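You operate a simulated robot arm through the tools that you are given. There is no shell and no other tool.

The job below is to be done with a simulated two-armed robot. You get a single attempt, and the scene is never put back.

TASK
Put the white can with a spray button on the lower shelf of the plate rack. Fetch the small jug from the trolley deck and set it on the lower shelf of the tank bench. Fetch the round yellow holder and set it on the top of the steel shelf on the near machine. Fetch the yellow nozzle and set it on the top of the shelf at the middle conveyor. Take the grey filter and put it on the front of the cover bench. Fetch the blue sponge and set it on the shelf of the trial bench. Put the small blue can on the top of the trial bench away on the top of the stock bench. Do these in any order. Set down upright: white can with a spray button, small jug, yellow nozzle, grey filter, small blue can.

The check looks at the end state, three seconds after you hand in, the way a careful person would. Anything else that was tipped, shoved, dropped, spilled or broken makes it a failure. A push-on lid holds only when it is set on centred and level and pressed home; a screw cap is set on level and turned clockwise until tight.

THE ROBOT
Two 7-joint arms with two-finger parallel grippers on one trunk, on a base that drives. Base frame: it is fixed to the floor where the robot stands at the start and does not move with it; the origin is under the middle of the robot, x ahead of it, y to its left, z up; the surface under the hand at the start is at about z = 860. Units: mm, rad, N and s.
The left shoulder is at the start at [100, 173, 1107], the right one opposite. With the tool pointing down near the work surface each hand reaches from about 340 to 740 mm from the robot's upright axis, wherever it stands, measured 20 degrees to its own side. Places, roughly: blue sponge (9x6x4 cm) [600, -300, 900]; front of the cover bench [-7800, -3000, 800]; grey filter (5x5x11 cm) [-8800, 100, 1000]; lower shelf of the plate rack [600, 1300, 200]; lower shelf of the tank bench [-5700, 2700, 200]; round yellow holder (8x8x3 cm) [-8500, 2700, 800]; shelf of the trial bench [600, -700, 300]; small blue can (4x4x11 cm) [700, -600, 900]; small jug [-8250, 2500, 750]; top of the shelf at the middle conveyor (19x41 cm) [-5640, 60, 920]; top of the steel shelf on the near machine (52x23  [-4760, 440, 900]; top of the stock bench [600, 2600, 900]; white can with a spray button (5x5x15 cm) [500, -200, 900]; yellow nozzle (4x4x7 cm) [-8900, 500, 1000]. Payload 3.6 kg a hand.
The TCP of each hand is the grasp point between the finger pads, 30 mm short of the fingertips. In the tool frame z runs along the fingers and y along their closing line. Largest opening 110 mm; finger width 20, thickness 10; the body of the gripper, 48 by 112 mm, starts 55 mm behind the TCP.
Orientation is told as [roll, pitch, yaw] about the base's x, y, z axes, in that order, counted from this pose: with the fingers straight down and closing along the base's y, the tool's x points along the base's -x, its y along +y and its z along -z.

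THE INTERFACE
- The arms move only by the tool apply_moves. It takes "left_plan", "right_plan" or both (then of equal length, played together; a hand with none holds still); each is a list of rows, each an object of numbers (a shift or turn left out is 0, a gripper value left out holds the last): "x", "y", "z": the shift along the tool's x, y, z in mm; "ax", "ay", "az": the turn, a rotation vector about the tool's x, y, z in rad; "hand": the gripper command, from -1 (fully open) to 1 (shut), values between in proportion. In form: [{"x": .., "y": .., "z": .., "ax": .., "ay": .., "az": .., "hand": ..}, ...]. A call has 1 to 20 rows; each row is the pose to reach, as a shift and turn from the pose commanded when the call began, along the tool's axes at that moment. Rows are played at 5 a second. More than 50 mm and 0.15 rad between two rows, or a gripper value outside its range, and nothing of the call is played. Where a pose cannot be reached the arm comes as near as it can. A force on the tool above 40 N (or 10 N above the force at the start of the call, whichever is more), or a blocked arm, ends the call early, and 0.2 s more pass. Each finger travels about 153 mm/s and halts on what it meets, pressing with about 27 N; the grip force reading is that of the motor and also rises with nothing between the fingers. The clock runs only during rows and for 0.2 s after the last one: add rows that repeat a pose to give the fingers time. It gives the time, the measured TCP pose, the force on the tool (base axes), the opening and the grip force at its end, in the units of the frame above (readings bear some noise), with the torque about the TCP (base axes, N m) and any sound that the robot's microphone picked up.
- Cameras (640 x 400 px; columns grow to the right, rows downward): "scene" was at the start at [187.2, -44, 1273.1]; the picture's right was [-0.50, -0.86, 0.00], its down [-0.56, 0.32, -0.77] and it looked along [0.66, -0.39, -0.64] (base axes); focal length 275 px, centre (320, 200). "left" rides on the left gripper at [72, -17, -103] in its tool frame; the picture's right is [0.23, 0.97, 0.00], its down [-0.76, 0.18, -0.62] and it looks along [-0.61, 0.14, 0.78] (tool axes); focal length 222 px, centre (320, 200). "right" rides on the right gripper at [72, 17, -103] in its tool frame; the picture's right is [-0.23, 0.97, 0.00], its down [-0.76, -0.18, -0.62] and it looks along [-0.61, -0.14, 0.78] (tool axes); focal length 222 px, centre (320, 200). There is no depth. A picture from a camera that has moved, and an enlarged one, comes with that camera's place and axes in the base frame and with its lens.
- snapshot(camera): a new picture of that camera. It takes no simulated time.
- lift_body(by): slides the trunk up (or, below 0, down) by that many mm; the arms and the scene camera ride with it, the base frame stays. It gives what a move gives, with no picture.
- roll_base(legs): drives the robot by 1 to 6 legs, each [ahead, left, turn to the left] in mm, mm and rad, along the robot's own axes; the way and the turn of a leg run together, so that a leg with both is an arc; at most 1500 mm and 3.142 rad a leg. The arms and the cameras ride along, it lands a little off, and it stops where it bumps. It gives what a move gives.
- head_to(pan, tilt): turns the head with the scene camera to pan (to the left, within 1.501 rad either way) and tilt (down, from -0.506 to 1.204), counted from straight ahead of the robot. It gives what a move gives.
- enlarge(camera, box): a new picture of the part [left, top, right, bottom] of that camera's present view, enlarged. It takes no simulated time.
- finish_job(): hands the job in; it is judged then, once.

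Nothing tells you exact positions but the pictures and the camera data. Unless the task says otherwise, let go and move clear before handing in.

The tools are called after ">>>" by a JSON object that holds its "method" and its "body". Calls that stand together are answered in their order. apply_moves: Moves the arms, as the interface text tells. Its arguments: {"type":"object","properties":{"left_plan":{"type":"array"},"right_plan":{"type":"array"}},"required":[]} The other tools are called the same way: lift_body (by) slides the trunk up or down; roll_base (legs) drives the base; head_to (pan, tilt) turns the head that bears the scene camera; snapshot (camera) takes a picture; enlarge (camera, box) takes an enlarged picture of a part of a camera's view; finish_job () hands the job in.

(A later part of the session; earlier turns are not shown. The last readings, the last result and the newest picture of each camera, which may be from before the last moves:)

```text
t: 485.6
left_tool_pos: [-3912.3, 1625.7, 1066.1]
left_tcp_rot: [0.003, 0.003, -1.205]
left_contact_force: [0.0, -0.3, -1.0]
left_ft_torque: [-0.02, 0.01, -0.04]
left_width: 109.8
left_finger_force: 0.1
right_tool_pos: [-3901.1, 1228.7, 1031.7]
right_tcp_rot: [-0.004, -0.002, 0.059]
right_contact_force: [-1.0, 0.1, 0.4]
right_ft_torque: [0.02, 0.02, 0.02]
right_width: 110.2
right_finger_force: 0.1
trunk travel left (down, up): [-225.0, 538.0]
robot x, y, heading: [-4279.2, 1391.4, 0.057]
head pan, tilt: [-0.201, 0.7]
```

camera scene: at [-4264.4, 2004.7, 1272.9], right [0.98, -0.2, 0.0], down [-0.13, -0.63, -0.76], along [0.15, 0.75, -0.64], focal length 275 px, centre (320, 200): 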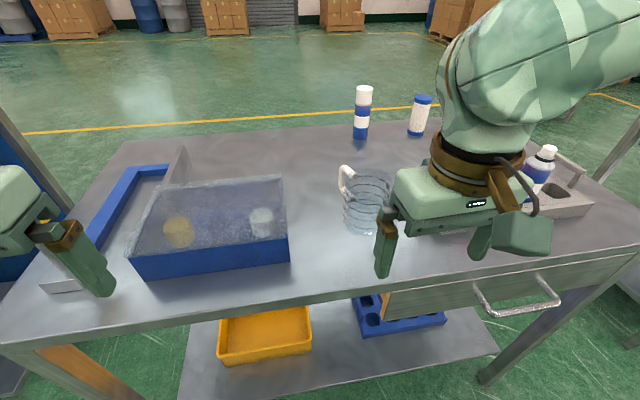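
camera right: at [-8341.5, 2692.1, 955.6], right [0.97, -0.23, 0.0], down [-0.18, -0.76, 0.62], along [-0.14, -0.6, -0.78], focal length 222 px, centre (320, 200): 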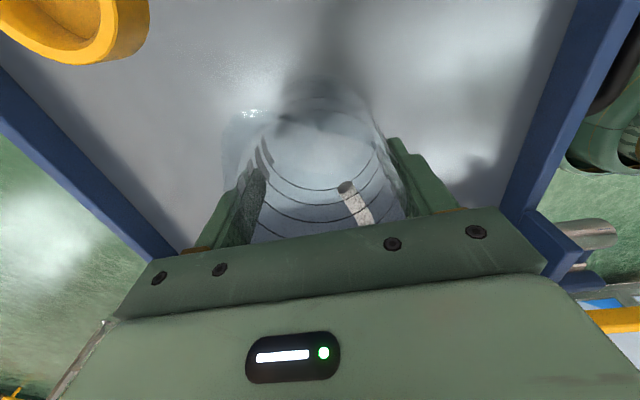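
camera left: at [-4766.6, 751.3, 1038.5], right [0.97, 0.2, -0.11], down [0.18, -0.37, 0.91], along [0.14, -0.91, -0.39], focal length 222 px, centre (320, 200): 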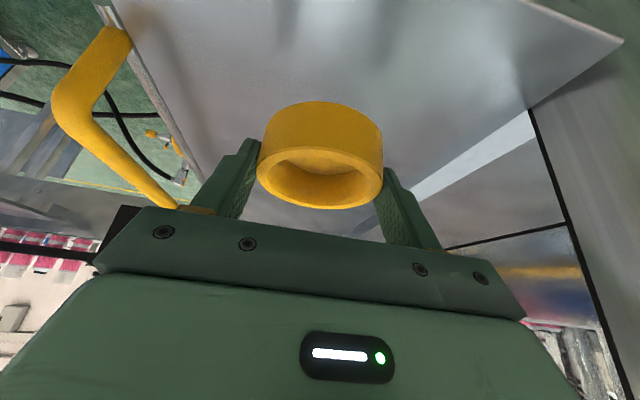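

>>> {"method": "apply_moves", "body": {"left_plan": [{"x": 40, "y": -14, "z": 15}, {"x": 81, "y": -27, "z": 29}, {"x": 121, "y": -41, "z": 44}, {"x": 161, "y": -55, "z": 59}, {"x": 202, "y": -68, "z": 74}, {"x": 242, "y": -82, "z": 88}, {"x": 283, "y": -95, "z": 103}, {"x": 323, "y": -109, "z": 118}, {"x": 363, "y": -123, "z": 133}, {"x": 404, "y": -136, "z": 147}, {"x": 444, "y": -150, "z": 162}, {"x": 444, "y": -150, "z": 162}]}}

>>> {"method": "head_to", "body": {"pan": 1.45, "tilt": 0.5}}

>>> {"method": "snapshot", "body": {"camera": "scene"}}

```text
t: 488.2
left_tool_pos: [-4210.9, 1984.0, 902.9]
left_tcp_rot: [0.003, 0.002, -1.208]
left_contact_force: [-0.1, 0.3, 0.1]
left_ft_torque: [-0.01, 0.02, 0.01]
left_width: 109.8
left_finger_force: 0.1
left hand out of reach, approached as far as the arm can: row 4, 5, 6
right_tool_pos: [-3902.2, 1226.7, 1030.7]
right_tcp_rot: [-0.005, 0.002, 0.061]
right_contact_force: [-0.5, 0.2, 0.1]
right_ft_torque: [0.0, -0.01, -0.02]
right_width: 109.8
right_finger_force: 0.1
trunk travel left (down, up): [-225.0, 538.0]
robot x, y, heading: [-4281.8, 1387.6, 0.054]
head pan, tilt: [-0.201, 0.7]
```

```text
t: 489.9
left_tool_pos: [-4211.7, 1985.2, 902.4]
left_tcp_rot: [0.001, 0.002, -1.206]
left_contact_force: [0.5, -0.7, -0.1]
left_ft_torque: [0.01, -0.06, -0.05]
left_width: 109.6
left_finger_force: 0.0
right_tool_pos: [-3901.5, 1227.5, 1030.7]
right_tcp_rot: [-0.003, 0.0, 0.059]
right_contact_force: [0.1, -0.1, -0.3]
right_ft_torque: [0.03, -0.03, 0.0]
right_width: 109.9
right_finger_force: 0.0
trunk travel left (down, up): [-225.0, 538.0]
robot x, y, heading: [-4282.7, 1391.7, 0.054]
head pan, tilt: [1.45, 0.499]
```

```text
taken
camera scene: at [-4161.6, 1486.9, 1290.7], right [1.0, -0.07, 0.0], down [-0.03, -0.48, -0.88], along [0.06, 0.88, -0.48], focal length 275 px, centre (320, 200)
```

scene: 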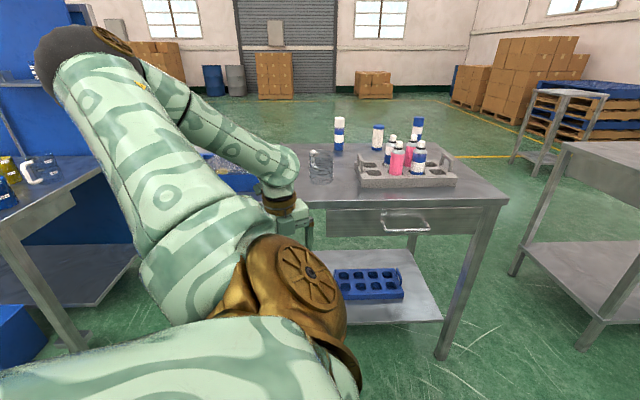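

The arm is out to the side as before. I'll lower the hand so the elbow drops into the hanging posture.

>>> {"method": "apply_moves", "body": {"left_plan": [{"z": 45}, {"z": 90}, {"z": 135}, {"z": 180}, {"z": 225}, {"z": 270}, {"z": 315}, {"z": 360}, {"z": 400}, {"z": 440}, {"z": 475}, {"z": 475}]}}

>>> {"method": "snapshot", "body": {"camera": "scene"}}

```text
t: 492.5
left_tool_pos: [-4212.7, 1986.6, 429.8]
left_tcp_rot: [0.005, -0.002, -1.206]
left_contact_force: [0.0, 0.7, 0.2]
left_ft_torque: [0.0, -0.04, 0.0]
left_width: 109.9
left_finger_force: 0.1
left hand out of reach, approached as far as the arm can: row 7
right_tool_pos: [-3903.2, 1226.9, 1030.2]
right_tcp_rot: [-0.005, 0.001, 0.06]
right_contact_force: [-0.2, 0.8, -0.5]
right_ft_torque: [0.0, 0.02, -0.01]
right_width: 109.9
right_finger_force: 0.0
trunk travel left (down, up): [-225.0, 538.0]
robot x, y, heading: [-4281.0, 1391.2, 0.053]
head pan, tilt: [1.45, 0.499]
```

```text
taken
camera scene: at [-4162.4, 1487.1, 1290.8], right [1.0, -0.07, 0.0], down [-0.03, -0.48, -0.88], along [0.06, 0.88, -0.48], focal length 275 px, centre (320, 200)
```

scene: 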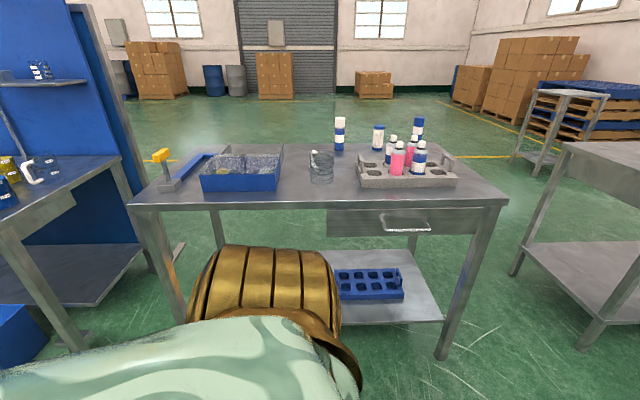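

>>> {"method": "apply_moves", "body": {"left_plan": [{"az": 0.1, "z": -30}, {"az": 0.2, "z": -60}, {"az": 0.3, "z": -90}, {"az": 0.31, "z": -105}, {"az": 0.31, "z": -105}]}}

>>> {"method": "apply_moves", "body": {"left_plan": [{"ay": 0.13, "x": 15}, {"ay": 0.26, "x": 30}, {"ay": 0.39, "x": 45}, {"ay": 0.52, "x": 60}, {"ay": 0.65, "x": 80}, {"ay": 0.78, "x": 100}, {"ay": 0.85, "x": 120}, {"ay": 0.85, "x": 120}]}}

>>> {"method": "snapshot", "body": {"camera": "scene"}}

```text
t: 493.7
left_tool_pos: [-4209.4, 1985.8, 534.1]
left_tcp_rot: [0.003, 0.001, -1.518]
left_contact_force: [-0.7, 0.4, -0.2]
left_ft_torque: [0.0, 0.0, -0.03]
left_width: 110.3
left_finger_force: 0.1
right_tool_pos: [-3902.6, 1227.5, 1030.3]
right_tcp_rot: [-0.005, 0.0, 0.059]
right_contact_force: [0.3, -0.4, -0.4]
right_ft_torque: [0.04, -0.02, 0.01]
right_width: 110.0
right_finger_force: 0.0
trunk travel left (down, up): [-225.0, 538.0]
robot x, y, heading: [-4281.8, 1388.7, 0.056]
head pan, tilt: [1.45, 0.499]
```

```text
t: 495.5
left_tool_pos: [-4217.4, 2103.9, 532.7]
left_tcp_rot: [0.003, 0.852, -1.511]
left_contact_force: [0.2, -0.7, 0.3]
left_ft_torque: [0.0, -0.02, 0.01]
left_width: 110.0
left_finger_force: 0.1
right_tool_pos: [-3901.6, 1228.5, 1030.8]
right_tcp_rot: [-0.003, 0.001, 0.061]
right_contact_force: [0.0, 0.1, 0.1]
right_ft_torque: [0.03, -0.03, 0.03]
right_width: 110.0
right_finger_force: 0.1
trunk travel left (down, up): [-225.0, 538.0]
robot x, y, heading: [-4284.3, 1393.8, 0.058]
head pan, tilt: [1.45, 0.499]
```

```text
taken
camera scene: at [-4161.7, 1486.8, 1290.7], right [1.0, -0.07, 0.0], down [-0.03, -0.48, -0.88], along [0.06, 0.88, -0.48], focal length 275 px, centre (320, 200)
```

scene: 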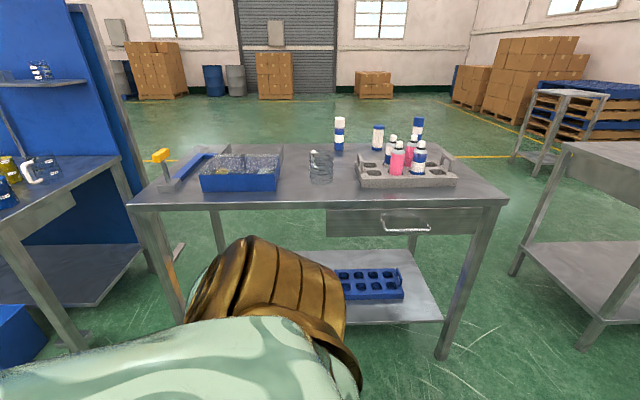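

The left hand now reaches out sideways with its fingers tilted 49° from vertical, in a comfortable posture. I'll raise the trunk to bring it to the jug's height, keeping it in front of the bench.

>>> {"method": "lift_body", "body": {"by": 300}}

>>> {"method": "lift_body", "body": {"by": 120}}

>>> {"method": "snapshot", "body": {"camera": "scene"}}

>>> {"method": "snapshot", "body": {"camera": "left"}}

```text
t: 498.5
left_tool_pos: [-4219.0, 2105.9, 833.2]
left_tcp_rot: [0.004, 0.849, -1.513]
left_contact_force: [-0.4, -0.1, 0.0]
left_ft_torque: [0.03, 0.0, -0.01]
left_width: 110.2
left_finger_force: 0.1
right_tool_pos: [-3902.1, 1227.5, 1330.9]
right_tcp_rot: [-0.005, 0.001, 0.061]
right_contact_force: [-0.2, 0.0, 0.3]
right_ft_torque: [0.01, 0.02, 0.01]
right_width: 109.9
right_finger_force: 0.1
trunk travel left (down, up): [-525.0, 238.0]
robot x, y, heading: [-4279.5, 1391.9, 0.055]
head pan, tilt: [1.45, 0.499]
```

```text
t: 500.0
left_tool_pos: [-4218.0, 2105.4, 953.6]
left_tcp_rot: [0.002, 0.852, -1.513]
left_contact_force: [0.7, 0.8, 0.5]
left_ft_torque: [-0.02, 0.0, -0.04]
left_width: 109.9
left_finger_force: 0.2
right_tool_pos: [-3901.8, 1227.1, 1451.1]
right_tcp_rot: [-0.006, -0.002, 0.059]
right_contact_force: [-0.3, -0.1, -0.3]
right_ft_torque: [0.0, 0.04, 0.02]
right_width: 109.6
right_finger_force: 0.2
trunk travel left (down, up): [-645.0, 118.0]
robot x, y, heading: [-4282.6, 1392.2, 0.052]
head pan, tilt: [1.45, 0.499]
```

```text
taken
camera scene: at [-4263.4, 1481.4, 1715.3], right [1.0, -0.07, 0.0], down [-0.03, -0.48, -0.88], along [0.06, 0.88, -0.48], focal length 275 px, centre (320, 200)
```

scene: 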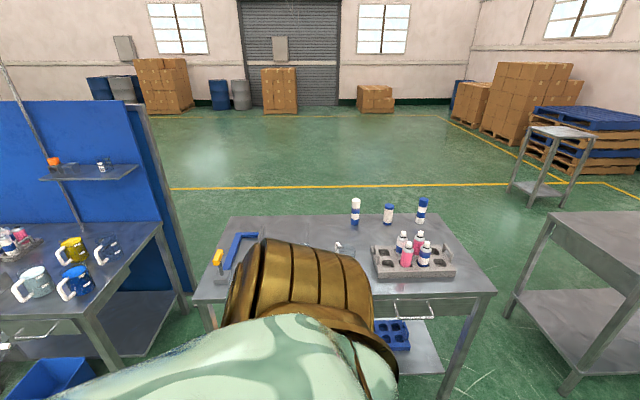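

```text
taken
camera left: at [-4232.4, 2075.6, 1075.2], right [0.96, 0.2, 0.17], down [0.23, -0.96, -0.16], along [0.13, 0.2, -0.97], focal length 222 px, centre (320, 200)
```

left: 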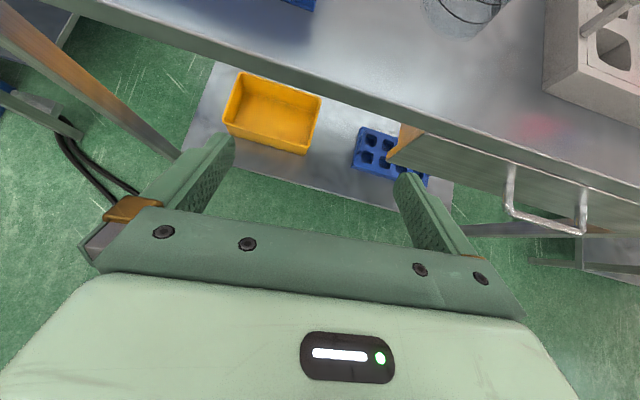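

The jug shows at the top right of the hand view. I'll straighten the heading and move ahead to line up with it.

>>> {"method": "roll_base", "body": {"legs": [[0, 0, -0.052], [80, 0, 0]]}}

>>> {"method": "roll_base", "body": {"legs": [[0, 130, 0]]}}

>>> {"method": "snapshot", "body": {"camera": "left"}}

>>> {"method": "head_to", "body": {"pan": 1.3, "tilt": 0.8}}

>>> {"method": "snapshot", "body": {"camera": "scene"}}

```text
t: 501.5
left_tool_pos: [-4099.9, 2102.8, 953.2]
left_tcp_rot: [0.003, 0.853, -1.566]
left_contact_force: [0.6, -0.1, 0.1]
left_ft_torque: [0.0, 0.05, -0.03]
left_width: 110.0
left_finger_force: 0.0
right_tool_pos: [-3831.6, 1208.8, 1451.7]
right_tcp_rot: [-0.006, -0.001, 0.008]
right_contact_force: [0.1, 0.6, -1.0]
right_ft_torque: [-0.01, 0.05, 0.02]
right_width: 110.0
right_finger_force: 0.1
trunk travel left (down, up): [-645.0, 118.0]
robot x, y, heading: [-4200.5, 1390.4, 0.001]
head pan, tilt: [1.45, 0.499]
```

```text
t: 502.8
left_tool_pos: [-4097.2, 2231.5, 954.4]
left_tcp_rot: [0.001, 0.852, -1.57]
left_contact_force: [-0.4, -0.1, -0.6]
left_ft_torque: [-0.02, -0.01, 0.01]
left_width: 109.9
left_finger_force: 0.1
right_tool_pos: [-3830.5, 1336.2, 1451.0]
right_tcp_rot: [-0.002, -0.001, 0.005]
right_contact_force: [0.4, 0.4, 0.3]
right_ft_torque: [-0.01, 0.0, 0.0]
right_width: 110.3
right_finger_force: 0.2
trunk travel left (down, up): [-645.0, 118.0]
robot x, y, heading: [-4201.4, 1522.8, -0.003]
head pan, tilt: [1.45, 0.499]
```

```text
taken
camera left: at [-4114.0, 2201.9, 1075.7], right [0.97, 0.15, 0.17], down [0.18, -0.97, -0.16], along [0.14, 0.19, -0.97], focal length 222 px, centre (320, 200)
```

left: 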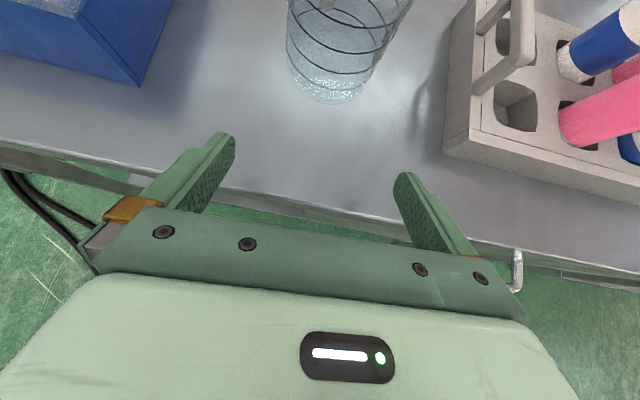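

```text
t: 503.6
left_tool_pos: [-4098.5, 2232.8, 954.4]
left_tcp_rot: [0.004, 0.852, -1.567]
left_contact_force: [0.4, 0.9, -0.3]
left_ft_torque: [0.01, -0.02, 0.03]
left_width: 109.9
left_finger_force: 0.1
right_tool_pos: [-3830.7, 1337.8, 1450.3]
right_tcp_rot: [-0.005, 0.002, 0.003]
right_contact_force: [-0.5, -0.5, -0.1]
right_ft_torque: [-0.02, 0.01, -0.01]
right_width: 110.1
right_finger_force: 0.0
trunk travel left (down, up): [-645.0, 118.0]
robot x, y, heading: [-4198.3, 1521.8, -0.0]
head pan, tilt: [1.3, 0.799]
```

```text
taken
camera scene: at [-4167.9, 1599.3, 1689.5], right [0.96, -0.27, 0.0], down [-0.19, -0.69, -0.7], along [0.19, 0.67, -0.72], focal length 275 px, centre (320, 200)
```

scene: 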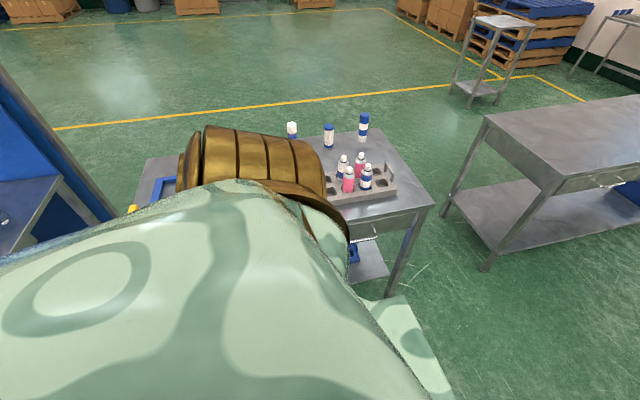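

The jug is straight ahead of the open fingers, slightly to the right. I'll creep in a little and re-check.

>>> {"method": "roll_base", "body": {"legs": [[6, 55, 0]]}}

>>> {"method": "snapshot", "body": {"camera": "left"}}

>>> {"method": "enlarge", "body": {"camera": "left", "box": [200, 0, 460, 200]}}

```text
t: 504.5
left_tool_pos: [-4091.0, 2283.6, 954.9]
left_tcp_rot: [0.004, 0.854, -1.569]
left_contact_force: [-0.1, 0.8, 0.2]
left_ft_torque: [0.05, -0.01, 0.0]
left_width: 109.9
left_finger_force: 0.1
right_tool_pos: [-3825.5, 1386.3, 1451.0]
right_tcp_rot: [-0.001, -0.002, -0.001]
right_contact_force: [0.1, -1.7, -0.2]
right_ft_torque: [0.02, -0.03, -0.05]
right_width: 110.0
right_finger_force: 0.1
trunk travel left (down, up): [-645.0, 118.0]
robot x, y, heading: [-4193.1, 1575.1, -0.001]
head pan, tilt: [1.3, 0.799]
```

```text
taken
camera left: at [-4107.6, 2253.1, 1077.1], right [0.97, 0.15, 0.17], down [0.18, -0.97, -0.16], along [0.14, 0.19, -0.97], focal length 222 px, centre (320, 200)
```

left: 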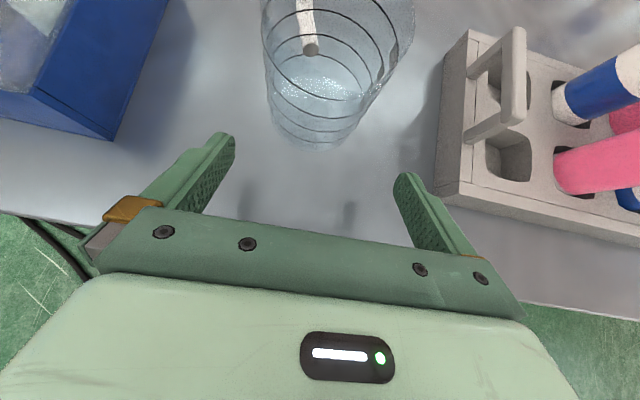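

```text
2.00 times, centred on (330, 100) of left
camera zoom: at [-4107.6, 2253.1, 1077.1], right [0.97, 0.15, 0.17], down [0.18, -0.97, -0.16], along [0.14, 0.19, -0.97], focal length 444 px, centre (300, 400)
```

zoom: 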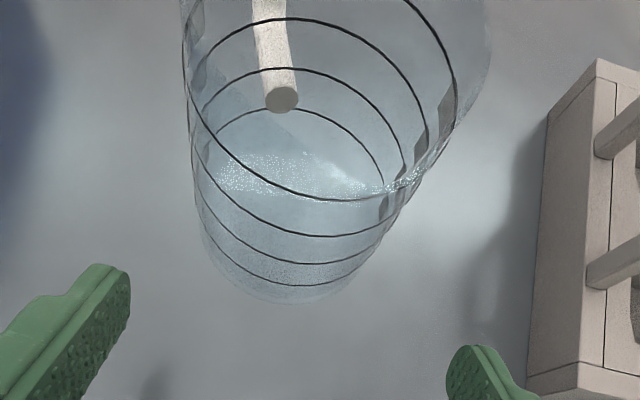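

The jug is about 5 mm toward -x of the finger centre and 95 mm away. I'll correct and move in so it slides between the fingers.

>>> {"method": "roll_base", "body": {"legs": [[-6, 40, 0]]}}

>>> {"method": "enlarge", "body": {"camera": "left", "box": [200, 0, 460, 200]}}

```text
t: 505.4
left_tool_pos: [-4096.1, 2322.6, 956.5]
left_tcp_rot: [0.002, 0.855, -1.57]
left_contact_force: [0.7, -0.7, 0.1]
left_ft_torque: [0.01, 0.0, -0.03]
left_width: 109.7
left_finger_force: 0.1
right_tool_pos: [-3829.4, 1424.2, 1450.0]
right_tcp_rot: [0.001, -0.001, 0.001]
right_contact_force: [0.4, -0.2, 0.6]
right_ft_torque: [0.05, 0.02, 0.01]
right_width: 110.3
right_finger_force: 0.1
trunk travel left (down, up): [-645.0, 118.0]
robot x, y, heading: [-4202.2, 1614.9, -0.006]
head pan, tilt: [1.3, 0.799]
```

```text
2.00 times, centred on (330, 100) of left
camera zoom: at [-4113.0, 2291.7, 1077.3], right [0.97, 0.15, 0.17], down [0.18, -0.97, -0.16], along [0.14, 0.19, -0.97], focal length 444 px, centre (300, 400)
```

zoom: 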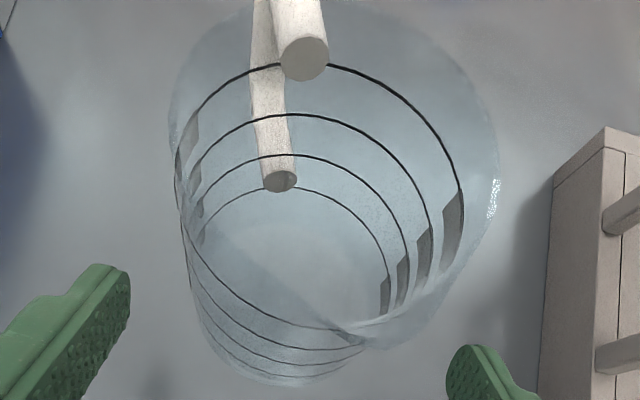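

Aligned laterally. I'll move in the last 50 mm, keeping slightly short so the spout clears the palm.

>>> {"method": "roll_base", "body": {"legs": [[0, 48, 0]]}}

>>> {"method": "snapshot", "body": {"camera": "left"}}

```text
t: 506.3
left_tool_pos: [-4096.7, 2370.6, 955.1]
left_tcp_rot: [0.001, 0.853, -1.57]
left_contact_force: [1.0, -0.7, -0.1]
left_ft_torque: [0.01, 0.03, -0.01]
left_width: 109.9
left_finger_force: 0.1
right_tool_pos: [-3831.6, 1472.2, 1449.4]
right_tcp_rot: [-0.002, 0.0, 0.0]
right_contact_force: [0.7, 0.6, -0.1]
right_ft_torque: [0.01, -0.02, 0.02]
right_width: 110.2
right_finger_force: 0.1
trunk travel left (down, up): [-645.0, 118.0]
robot x, y, heading: [-4200.4, 1661.3, 0.0]
head pan, tilt: [1.3, 0.799]
```

```text
taken
camera left: at [-4113.1, 2339.2, 1076.7], right [0.97, 0.15, 0.17], down [0.18, -0.97, -0.16], along [0.14, 0.19, -0.97], focal length 222 px, centre (320, 200)
```

left: 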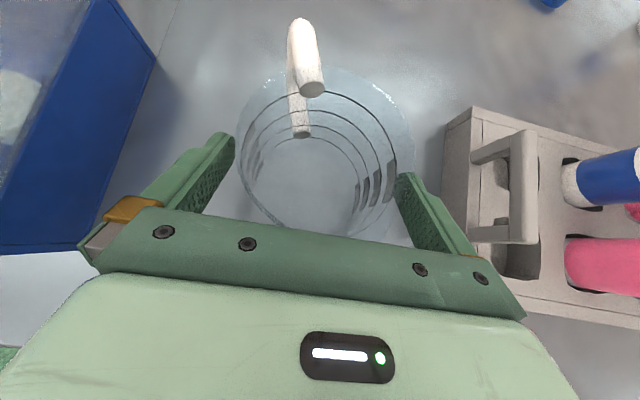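

The jug sits between the fingers. I'll close gently.

>>> {"method": "apply_moves", "body": {"left_plan": [{"hand": -0.8}, {"hand": -0.65}, {"hand": -0.5}, {"hand": -0.4}, {"hand": -0.2}, {"hand": 0.3}, {"hand": 1}, {"hand": 1}]}}

>>> {"method": "snapshot", "body": {"camera": "left"}}

```text
t: 508.1
left_tool_pos: [-4095.6, 2371.6, 952.4]
left_tcp_rot: [0.004, 0.851, -1.569]
left_contact_force: [-0.1, 0.9, -0.6]
left_ft_torque: [-0.04, -0.01, 0.0]
left_width: 80.6
left_finger_force: 26.7
right_tool_pos: [-3830.9, 1477.6, 1450.8]
right_tcp_rot: [-0.004, 0.0, 0.0]
right_contact_force: [0.8, 0.0, -0.2]
right_ft_torque: [-0.03, 0.01, -0.03]
right_width: 109.8
right_finger_force: 0.1
trunk travel left (down, up): [-645.0, 118.0]
robot x, y, heading: [-4202.6, 1661.5, -0.005]
head pan, tilt: [1.3, 0.799]
```

```text
taken
camera left: at [-4113.2, 2342.1, 1074.7], right [0.97, 0.15, 0.17], down [0.18, -0.97, -0.16], along [0.14, 0.19, -0.97], focal length 222 px, centre (320, 200)
```

left: 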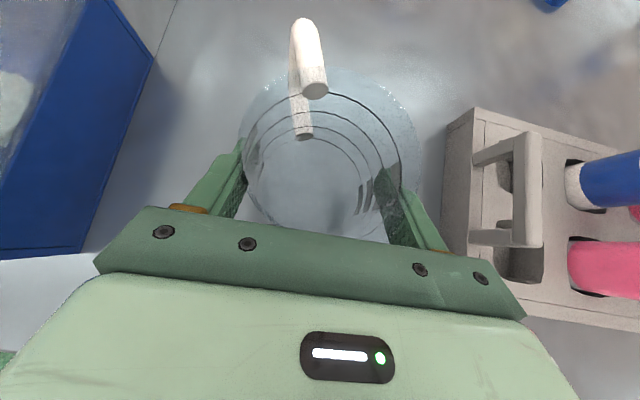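

The jug is gripped with the tilted hand. I'll lift it with the trunk and back straight out.

>>> {"method": "lift_body", "body": {"by": 60}}

>>> {"method": "snapshot", "body": {"camera": "left"}}

>>> {"method": "roll_base", "body": {"legs": [[0, -330, 0]]}}

>>> {"method": "snapshot", "body": {"camera": "left"}}

```text
t: 509.1
left_tool_pos: [-4097.7, 2371.0, 1013.1]
left_tcp_rot: [0.003, 0.852, -1.568]
left_contact_force: [-0.3, 0.2, -1.5]
left_ft_torque: [0.0, -0.01, 0.02]
left_width: 80.4
left_finger_force: 26.4
right_tool_pos: [-3831.0, 1476.1, 1510.7]
right_tcp_rot: [-0.003, -0.002, 0.001]
right_contact_force: [-0.3, -0.4, 0.0]
right_ft_torque: [-0.01, 0.05, -0.01]
right_width: 110.1
right_finger_force: 0.0
trunk travel left (down, up): [-705.0, 58.0]
robot x, y, heading: [-4201.8, 1662.0, 0.0]
head pan, tilt: [1.3, 0.799]
```

```text
taken
camera left: at [-4113.2, 2341.9, 1134.6], right [0.97, 0.15, 0.17], down [0.18, -0.97, -0.16], along [0.14, 0.19, -0.97], focal length 222 px, centre (320, 200)
```

left: 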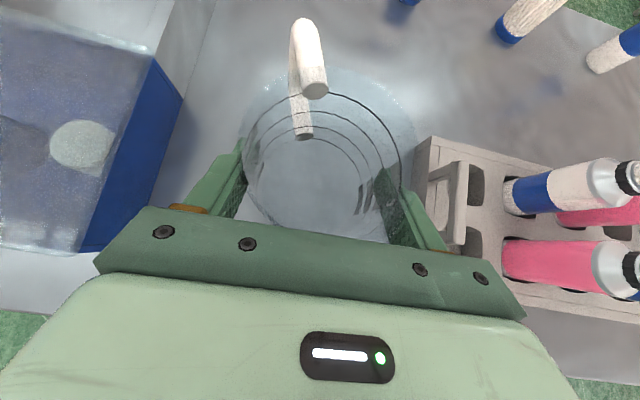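

```text
t: 511.3
left_tool_pos: [-4103.3, 2047.7, 1012.4]
left_tcp_rot: [0.005, 0.85, -1.556]
left_contact_force: [0.0, 0.1, -0.8]
left_ft_torque: [-0.02, 0.01, -0.04]
left_width: 80.3
left_finger_force: 27.0
right_tool_pos: [-3827.3, 1156.8, 1511.3]
right_tcp_rot: [-0.005, 0.002, 0.014]
right_contact_force: [0.4, 0.3, -0.9]
right_ft_torque: [-0.01, -0.03, 0.03]
right_width: 109.9
right_finger_force: 0.2
trunk travel left (down, up): [-705.0, 58.0]
robot x, y, heading: [-4194.4, 1333.2, 0.013]
head pan, tilt: [1.3, 0.799]
```

```text
taken
camera left: at [-4120.2, 2017.9, 1134.2], right [0.97, 0.16, 0.17], down [0.19, -0.97, -0.16], along [0.14, 0.19, -0.97], focal length 222 px, centre (320, 200)
```

left: 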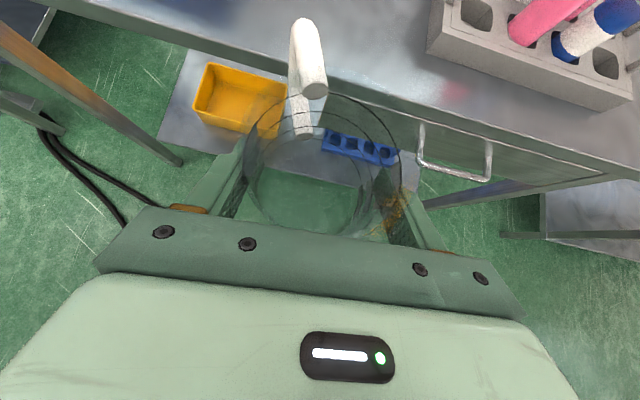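

The jug is held level. I'll lower the trunk most of the way, then drive back west to the tank bench with the jug on my left side.

>>> {"method": "lift_body", "body": {"by": -400}}

>>> {"method": "roll_base", "body": {"legs": [[-900, 0, -0.013], [-860, 0, 0]]}}

>>> {"method": "head_to", "body": {"pan": 1.3, "tilt": 0.6}}

>>> {"method": "snapshot", "body": {"camera": "scene"}}

>>> {"method": "snapshot", "body": {"camera": "left"}}

```text
t: 515.1
left_tool_pos: [-4104.8, 2046.0, 612.5]
left_tcp_rot: [0.003, 0.85, -1.556]
left_contact_force: [-0.8, -0.7, 0.3]
left_ft_torque: [-0.04, -0.01, 0.03]
left_width: 80.4
left_finger_force: 27.1
right_tool_pos: [-3826.4, 1155.2, 1110.1]
right_tcp_rot: [-0.004, 0.0, 0.012]
right_contact_force: [-0.7, 0.7, 0.0]
right_ft_torque: [-0.02, 0.04, -0.02]
right_width: 110.1
right_finger_force: 0.0
trunk travel left (down, up): [-305.0, 458.0]
robot x, y, heading: [-4197.6, 1336.8, 0.013]
head pan, tilt: [1.3, 0.799]
```

```text
t: 524.0
left_tool_pos: [-5839.4, 2063.2, 612.5]
left_tcp_rot: [0.004, 0.85, -1.574]
left_contact_force: [-0.1, 0.0, -1.3]
left_ft_torque: [-0.04, -0.05, 0.03]
left_width: 80.5
left_finger_force: 27.3
right_tool_pos: [-5577.5, 1166.4, 1111.4]
right_tcp_rot: [-0.004, 0.0, -0.003]
right_contact_force: [0.5, 0.0, 0.7]
right_ft_torque: [0.02, 0.02, 0.03]
right_width: 109.9
right_finger_force: 0.1
trunk travel left (down, up): [-305.0, 458.0]
robot x, y, heading: [-5945.3, 1353.9, -0.01]
head pan, tilt: [1.3, 0.799]
```

```text
t: 524.7
left_tool_pos: [-5838.8, 2063.4, 612.1]
left_tcp_rot: [0.004, 0.852, -1.576]
left_contact_force: [-0.8, 0.8, -1.0]
left_ft_torque: [0.0, 0.01, -0.02]
left_width: 80.6
left_finger_force: 26.9
right_tool_pos: [-5577.2, 1167.1, 1110.7]
right_tcp_rot: [-0.004, 0.001, -0.003]
right_contact_force: [0.8, -0.5, -0.3]
right_ft_torque: [-0.02, 0.0, 0.02]
right_width: 110.2
right_finger_force: 0.1
trunk travel left (down, up): [-305.0, 458.0]
robot x, y, heading: [-5943.3, 1352.3, -0.006]
head pan, tilt: [1.3, 0.6]
```

```text
taken
camera scene: at [-5845.2, 1437.5, 1363.8], right [0.96, -0.27, 0.0], down [-0.15, -0.54, -0.82], along [0.22, 0.79, -0.57], focal length 275 px, centre (320, 200)
```

scene: 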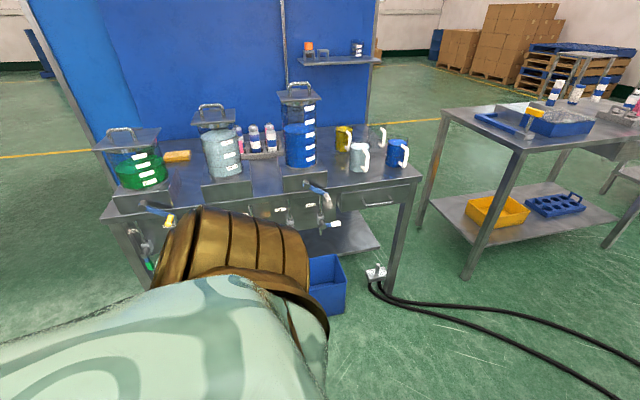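

```text
taken
camera left: at [-5855.9, 2033.8, 734.7], right [0.97, 0.14, 0.17], down [0.17, -0.97, -0.16], along [0.14, 0.19, -0.97], focal length 222 px, centre (320, 200)
```

left: 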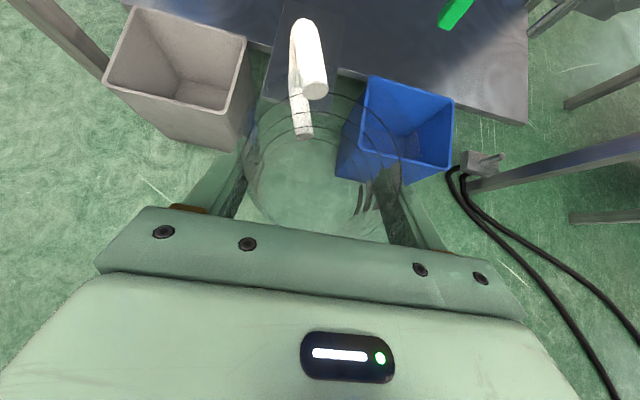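

The hand camera shows the tongue between the grey and blue bins. I'll zoom in to measure it.

>>> {"method": "enlarge", "body": {"camera": "left", "box": [100, 0, 480, 200]}}

```text
1.68 times, centred on (290, 100) of left
camera zoom: at [-5855.9, 2033.8, 734.7], right [0.97, 0.14, 0.17], down [0.17, -0.97, -0.16], along [0.14, 0.19, -0.97], focal length 374 px, centre (370, 368)
```

zoom: 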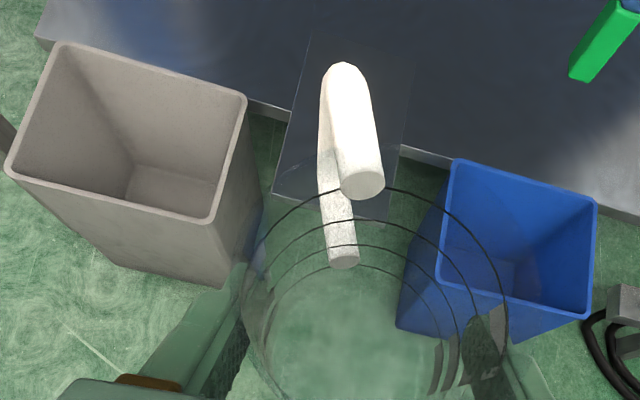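

The tongue's height matters, so I'll lower the trunk by 150 mm and look again. The change in its apparent size will give its true height.

>>> {"method": "lift_body", "body": {"by": -150}}

>>> {"method": "enlarge", "body": {"camera": "left", "box": [100, 0, 480, 200]}}

>>> {"method": "snapshot", "body": {"camera": "left"}}

```text
t: 526.4
left_tool_pos: [-5839.9, 2063.9, 463.1]
left_tcp_rot: [0.003, 0.847, -1.575]
left_contact_force: [-0.8, 0.6, -0.8]
left_ft_torque: [0.0, 0.0, 0.0]
left_width: 80.5
left_finger_force: 26.2
right_tool_pos: [-5578.4, 1166.9, 960.4]
right_tcp_rot: [-0.003, 0.0, -0.002]
right_contact_force: [0.1, 0.5, 0.4]
right_ft_torque: [0.04, -0.04, -0.01]
right_width: 109.9
right_finger_force: 0.0
trunk travel left (down, up): [-155.0, 608.0]
robot x, y, heading: [-5945.4, 1355.6, -0.003]
head pan, tilt: [1.3, 0.6]
```

```text
1.68 times, centred on (290, 100) of left
camera zoom: at [-5856.0, 2033.8, 585.0], right [0.97, 0.14, 0.17], down [0.17, -0.97, -0.16], along [0.15, 0.19, -0.97], focal length 374 px, centre (370, 368)
```

zoom: 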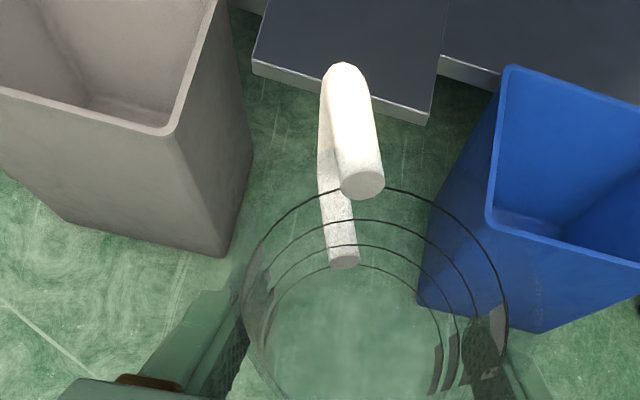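

```text
taken
camera left: at [-5856.0, 2033.8, 585.0], right [0.97, 0.14, 0.17], down [0.17, -0.97, -0.16], along [0.15, 0.19, -0.97], focal length 222 px, centre (320, 200)
```

left: 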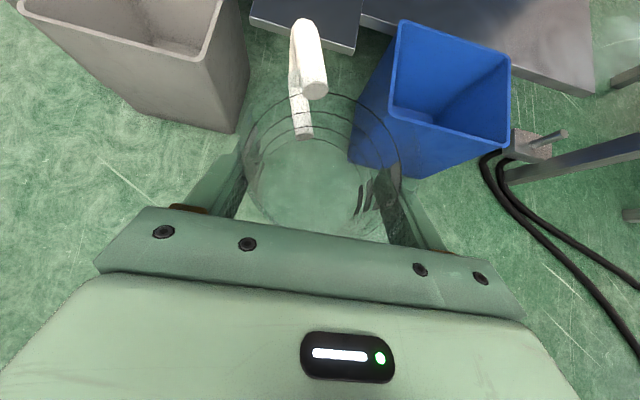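

The numbers agree that the tongue is a separate plate at z ≈ 359, while the actual lower shelf is at z ≈ 223 with its front edge at y ≈ 2492. The clear access is to the right of the blue bin, between x ≈ -5468 and the bench leg at -5175. I'll move ahead to line up there.

>>> {"method": "roll_base", "body": {"legs": [[512, 0, 0]]}}

>>> {"method": "snapshot", "body": {"camera": "left"}}

>>> {"method": "head_to", "body": {"pan": 1.0, "tilt": 0.6}}

>>> {"method": "snapshot", "body": {"camera": "scene"}}

```text
t: 529.4
left_tool_pos: [-5338.4, 2057.5, 463.1]
left_tcp_rot: [0.001, 0.85, -1.58]
left_contact_force: [-0.1, -0.3, -0.7]
left_ft_torque: [-0.04, 0.03, -0.01]
left_width: 80.3
left_finger_force: 26.9
right_tool_pos: [-5083.0, 1160.5, 960.8]
right_tcp_rot: [-0.002, 0.0, -0.009]
right_contact_force: [-0.3, 0.0, 0.1]
right_ft_torque: [0.01, 0.03, -0.01]
right_width: 110.4
right_finger_force: 0.1
trunk travel left (down, up): [-155.0, 608.0]
robot x, y, heading: [-5449.6, 1348.2, -0.013]
head pan, tilt: [1.3, 0.6]
```

```text
taken
camera left: at [-5355.7, 2029.0, 584.7], right [0.98, 0.14, 0.17], down [0.17, -0.97, -0.16], along [0.14, 0.19, -0.97], focal length 222 px, centre (320, 200)
```

left: 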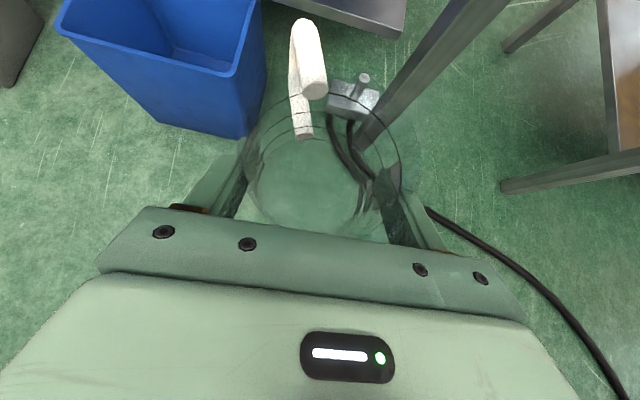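

```text
t: 530.2
left_tool_pos: [-5339.1, 2058.6, 462.6]
left_tcp_rot: [0.002, 0.85, -1.578]
left_contact_force: [-0.1, 0.0, -1.0]
left_ft_torque: [-0.04, 0.0, 0.01]
left_width: 80.4
left_finger_force: 27.3
right_tool_pos: [-5082.9, 1161.4, 960.4]
right_tcp_rot: [-0.003, 0.0, -0.008]
right_contact_force: [0.0, -0.5, -0.7]
right_ft_torque: [-0.01, 0.0, -0.01]
right_width: 110.3
right_finger_force: 0.0
trunk travel left (down, up): [-155.0, 608.0]
robot x, y, heading: [-5448.7, 1353.0, -0.01]
head pan, tilt: [1.0, 0.6]
```

```text
taken
camera scene: at [-5249.1, 1420.7, 1208.1], right [0.84, -0.55, 0.0], down [-0.31, -0.47, -0.82], along [0.45, 0.69, -0.57], focal length 275 px, centre (320, 200)
```

scene: 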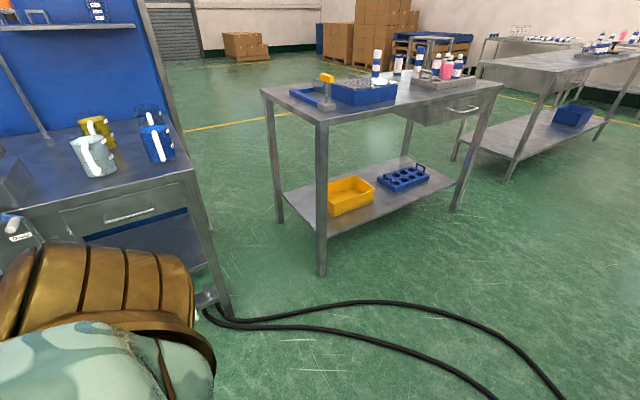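

The gap between the blue bin and the bench leg is centred right at the jug's position. I'll lower to entry height and move in sideways in steps.

>>> {"method": "lift_body", "body": {"by": -118}}

>>> {"method": "roll_base", "body": {"legs": [[0, 250, 0]]}}

>>> {"method": "snapshot", "body": {"camera": "left"}}

>>> {"method": "snapshot", "body": {"camera": "scene"}}

```text
t: 531.6
left_tool_pos: [-5339.1, 2059.0, 345.4]
left_tcp_rot: [0.003, 0.85, -1.578]
left_contact_force: [-0.7, -0.9, -0.3]
left_ft_torque: [0.02, -0.01, -0.01]
left_width: 80.4
left_finger_force: 26.6
right_tool_pos: [-5067.8, 1160.1, 829.0]
right_tcp_rot: [-0.003, 0.062, -0.007]
right_contact_force: [0.8, 0.3, 0.1]
right_ft_torque: [0.0, 0.01, -0.02]
right_width: 110.1
right_finger_force: 0.1
trunk travel left (down, up): [-37.0, 726.0]
robot x, y, heading: [-5447.4, 1350.7, -0.012]
head pan, tilt: [1.0, 0.6]
```

```text
t: 533.5
left_tool_pos: [-5343.5, 2318.3, 345.3]
left_tcp_rot: [0.002, 0.851, -1.573]
left_contact_force: [0.6, 0.4, -1.2]
left_ft_torque: [-0.02, 0.0, 0.0]
left_width: 80.3
left_finger_force: 26.7
right_tool_pos: [-5063.2, 1423.1, 828.3]
right_tcp_rot: [-0.003, 0.062, -0.002]
right_contact_force: [-0.1, 0.1, 0.3]
right_ft_torque: [-0.03, 0.01, 0.01]
right_width: 110.1
right_finger_force: 0.1
trunk travel left (down, up): [-37.0, 726.0]
robot x, y, heading: [-5446.2, 1608.1, -0.002]
head pan, tilt: [1.0, 0.6]
```

```text
taken
camera left: at [-5359.4, 2288.4, 466.5], right [0.97, 0.15, 0.17], down [0.17, -0.97, -0.16], along [0.14, 0.19, -0.97], focal length 222 px, centre (320, 200)
```

left: 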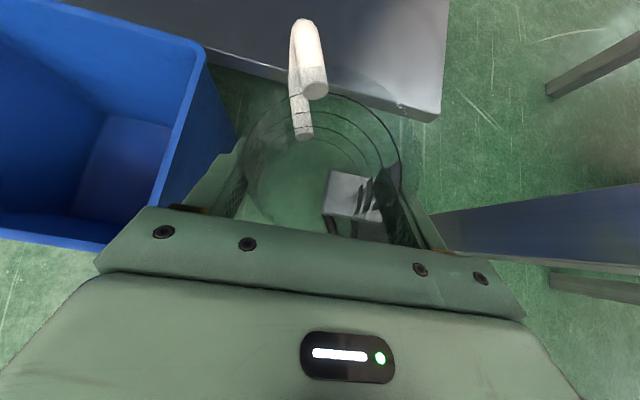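

```text
taken
camera scene: at [-5174.4, 1680.9, 1081.3], right [0.84, -0.54, 0.0], down [-0.31, -0.47, -0.82], along [0.45, 0.69, -0.57], focal length 275 px, centre (320, 200)
```

scene: 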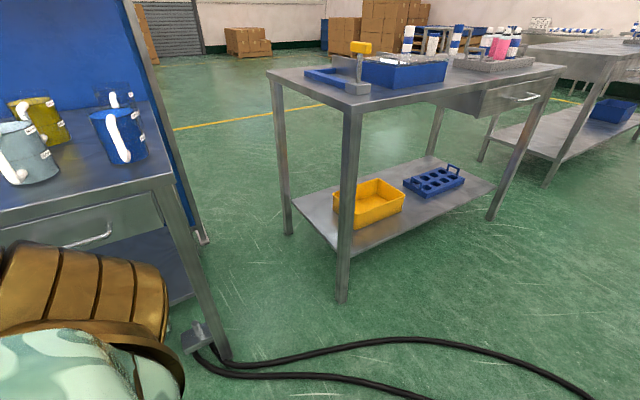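

The shelf edge is visible just ahead and the path is clear. I'll continue in.

>>> {"method": "roll_base", "body": {"legs": [[0, 120, 0]]}}

>>> {"method": "roll_base", "body": {"legs": [[0, 112, 0]]}}

>>> {"method": "snapshot", "body": {"camera": "left"}}

```text
t: 534.7
left_tool_pos: [-5346.1, 2440.9, 344.0]
left_tcp_rot: [0.001, 0.852, -1.567]
left_contact_force: [0.1, 0.2, -0.4]
left_ft_torque: [-0.04, -0.04, -0.01]
left_width: 80.4
left_finger_force: 26.9
right_tool_pos: [-5063.8, 1545.7, 829.2]
right_tcp_rot: [-0.004, 0.063, 0.004]
right_contact_force: [0.1, 0.1, -0.7]
right_ft_torque: [0.0, -0.02, -0.03]
right_width: 110.1
right_finger_force: 0.1
trunk travel left (down, up): [-37.0, 726.0]
robot x, y, heading: [-5445.2, 1733.5, -0.004]
head pan, tilt: [1.0, 0.6]
```

```text
t: 535.5
left_tool_pos: [-5350.0, 2440.4, 341.3]
left_tcp_rot: [0.001, 0.839, -1.557]
left_contact_force: [0.1, 0.8, -0.9]
left_ft_torque: [0.01, 0.0, -0.01]
left_width: 80.2
left_finger_force: 27.7
right_tool_pos: [-5062.3, 1552.7, 827.6]
right_tcp_rot: [0.006, 0.062, 0.001]
right_contact_force: [0.4, -0.2, 0.4]
right_ft_torque: [-0.02, 0.0, -0.02]
right_width: 110.0
right_finger_force: 0.1
trunk travel left (down, up): [-37.0, 726.0]
robot x, y, heading: [-5445.6, 1742.4, -0.003]
head pan, tilt: [1.0, 0.6]
stopped in leg 1: the robot was blocked; the commanded pose is now the measured one
```

```text
taken
camera left: at [-5365.2, 2412.0, 464.2], right [0.97, 0.16, 0.17], down [0.19, -0.97, -0.15], along [0.14, 0.18, -0.97], focal length 222 px, centre (320, 200)
```

left: 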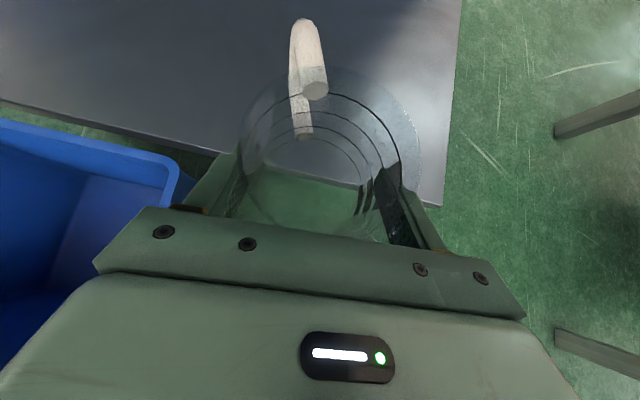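

I was blocked at y = 2440, most likely by the elbow meeting the drawer front. I'll back off a little, stretch the arm further out to flatten the elbow, and then go in again.

>>> {"method": "roll_base", "body": {"legs": [[0, -130, 0]]}}

>>> {"method": "apply_moves", "body": {"left_plan": [{"x": 14, "z": 16, "ay": 0.012}, {"x": 28, "z": 32, "ay": 0.012}, {"x": 42, "z": 48, "ay": 0.012}, {"x": 56, "z": 64, "ay": 0.012}, {"x": 70, "z": 80, "ay": 0.012}, {"x": 78, "z": 90, "ay": 0.012}, {"x": 78, "z": 90, "ay": 0.012}]}}

>>> {"method": "snapshot", "body": {"camera": "left"}}

>>> {"method": "head_to", "body": {"pan": 1.4, "tilt": 0.5}}

>>> {"method": "snapshot", "body": {"camera": "scene"}}

```text
t: 536.8
left_tool_pos: [-5348.7, 2313.5, 338.0]
left_tcp_rot: [0.003, 0.834, -1.558]
left_contact_force: [-0.4, 0.6, -0.5]
left_ft_torque: [-0.04, -0.01, 0.03]
left_width: 80.6
left_finger_force: 27.0
right_tool_pos: [-5062.1, 1428.0, 829.0]
right_tcp_rot: [-0.004, 0.063, 0.0]
right_contact_force: [-0.3, 0.0, 0.4]
right_ft_torque: [-0.02, 0.01, 0.01]
right_width: 109.7
right_finger_force: 0.0
trunk travel left (down, up): [-37.0, 726.0]
robot x, y, heading: [-5447.7, 1612.7, -0.007]
head pan, tilt: [1.0, 0.6]
```

```text
t: 538.4
left_tool_pos: [-5344.5, 2401.2, 349.2]
left_tcp_rot: [0.003, 0.844, -1.56]
left_contact_force: [-0.2, 0.1, -0.2]
left_ft_torque: [-0.04, 0.01, -0.04]
left_width: 80.4
left_finger_force: 26.7
left hand out of reach, approached as far as the arm can: row 4, 5, 6, 7
right_tool_pos: [-5061.8, 1428.2, 829.7]
right_tcp_rot: [-0.002, 0.063, 0.001]
right_contact_force: [0.4, 0.4, 0.7]
right_ft_torque: [-0.01, 0.01, 0.0]
right_width: 110.1
right_finger_force: 0.0
trunk travel left (down, up): [-37.0, 726.0]
robot x, y, heading: [-5448.4, 1615.4, 0.002]
head pan, tilt: [1.0, 0.6]
```

```text
taken
camera left: at [-5360.6, 2372.4, 472.0], right [0.97, 0.16, 0.17], down [0.19, -0.97, -0.16], along [0.14, 0.18, -0.97], focal length 222 px, centre (320, 200)
```

left: 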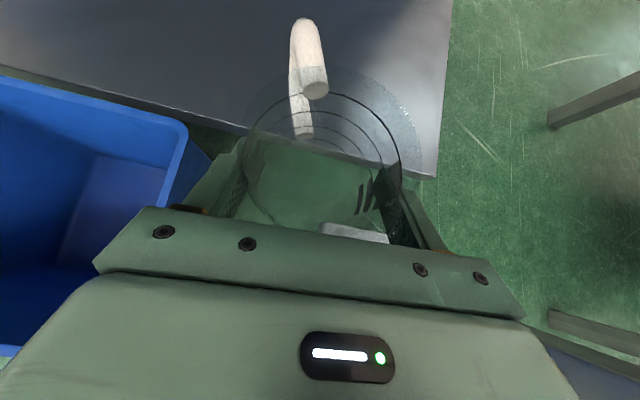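

```text
t: 539.3
left_tool_pos: [-5345.1, 2401.7, 350.3]
left_tcp_rot: [0.002, 0.844, -1.561]
left_contact_force: [0.2, -0.5, -0.6]
left_ft_torque: [-0.01, 0.02, -0.01]
left_width: 80.4
left_finger_force: 26.9
right_tool_pos: [-5063.4, 1429.3, 829.6]
right_tcp_rot: [-0.004, 0.064, 0.0]
right_contact_force: [0.0, 0.1, 0.2]
right_ft_torque: [0.02, 0.0, -0.01]
right_width: 110.2
right_finger_force: 0.1
trunk travel left (down, up): [-37.0, 726.0]
robot x, y, heading: [-5446.2, 1614.2, -0.008]
head pan, tilt: [1.4, 0.499]
```

```text
taken
camera scene: at [-5205.9, 1701.7, 1090.4], right [0.98, -0.17, 0.0], down [-0.08, -0.47, -0.88], along [0.15, 0.86, -0.48], focal length 275 px, centre (320, 200)
```

scene: 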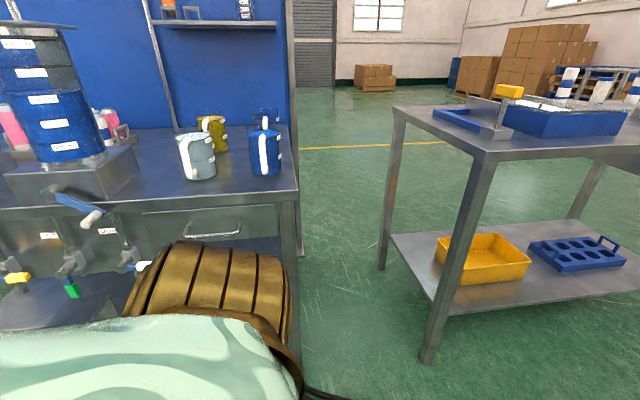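

The arm is now stretched to 787 mm. I'll try moving in again in small steps.

>>> {"method": "roll_base", "body": {"legs": [[0, 80, 0]]}}

>>> {"method": "roll_base", "body": {"legs": [[0, 60, 0]]}}

>>> {"method": "snapshot", "body": {"camera": "left"}}

>>> {"method": "snapshot", "body": {"camera": "scene"}}

```text
t: 540.4
left_tool_pos: [-5344.5, 2480.0, 348.9]
left_tcp_rot: [0.003, 0.845, -1.56]
left_contact_force: [-0.1, 0.2, -0.3]
left_ft_torque: [-0.04, -0.03, -0.02]
left_width: 80.6
left_finger_force: 27.4
right_tool_pos: [-5063.4, 1507.4, 829.4]
right_tcp_rot: [-0.004, 0.063, -0.002]
right_contact_force: [0.0, -0.1, 0.0]
right_ft_torque: [0.0, 0.01, 0.0]
right_width: 109.9
right_finger_force: 0.0
trunk travel left (down, up): [-37.0, 726.0]
robot x, y, heading: [-5449.0, 1691.0, -0.006]
head pan, tilt: [1.4, 0.499]
```

```text
t: 541.4
left_tool_pos: [-5346.9, 2520.3, 338.5]
left_tcp_rot: [0.007, 0.824, -1.55]
left_contact_force: [-0.3, 0.3, -1.6]
left_ft_torque: [0.01, 0.01, -0.04]
left_width: 80.7
left_finger_force: 27.0
right_tool_pos: [-5061.3, 1559.1, 829.3]
right_tcp_rot: [-0.003, 0.063, -0.002]
right_contact_force: [0.4, -0.2, 0.6]
right_ft_torque: [-0.01, 0.0, -0.01]
right_width: 110.1
right_finger_force: 0.0
trunk travel left (down, up): [-37.0, 726.0]
robot x, y, heading: [-5447.5, 1741.4, -0.005]
head pan, tilt: [1.4, 0.499]
stopped in leg 1: the robot was blocked; the commanded pose is now the measured one
```

```text
taken
camera left: at [-5363.3, 2494.4, 461.5], right [0.97, 0.17, 0.17], down [0.2, -0.97, -0.14], along [0.14, 0.16, -0.98], focal length 222 px, centre (320, 200)
```

left: 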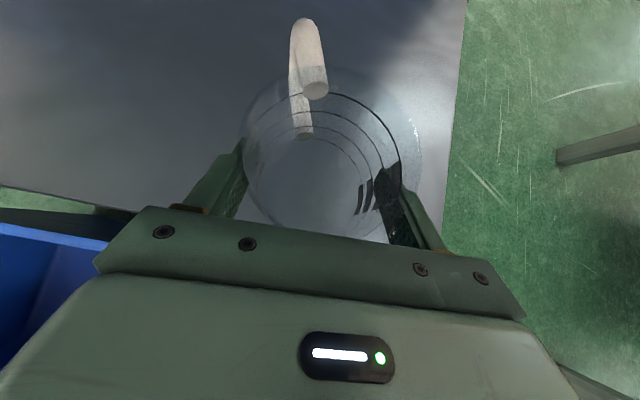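

```text
taken
camera scene: at [-5205.5, 1833.5, 1090.6], right [0.98, -0.17, 0.0], down [-0.08, -0.47, -0.88], along [0.15, 0.86, -0.48], focal length 275 px, centre (320, 200)
```

scene: 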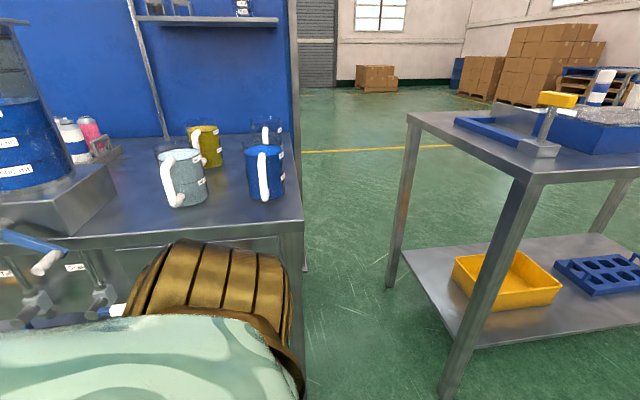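

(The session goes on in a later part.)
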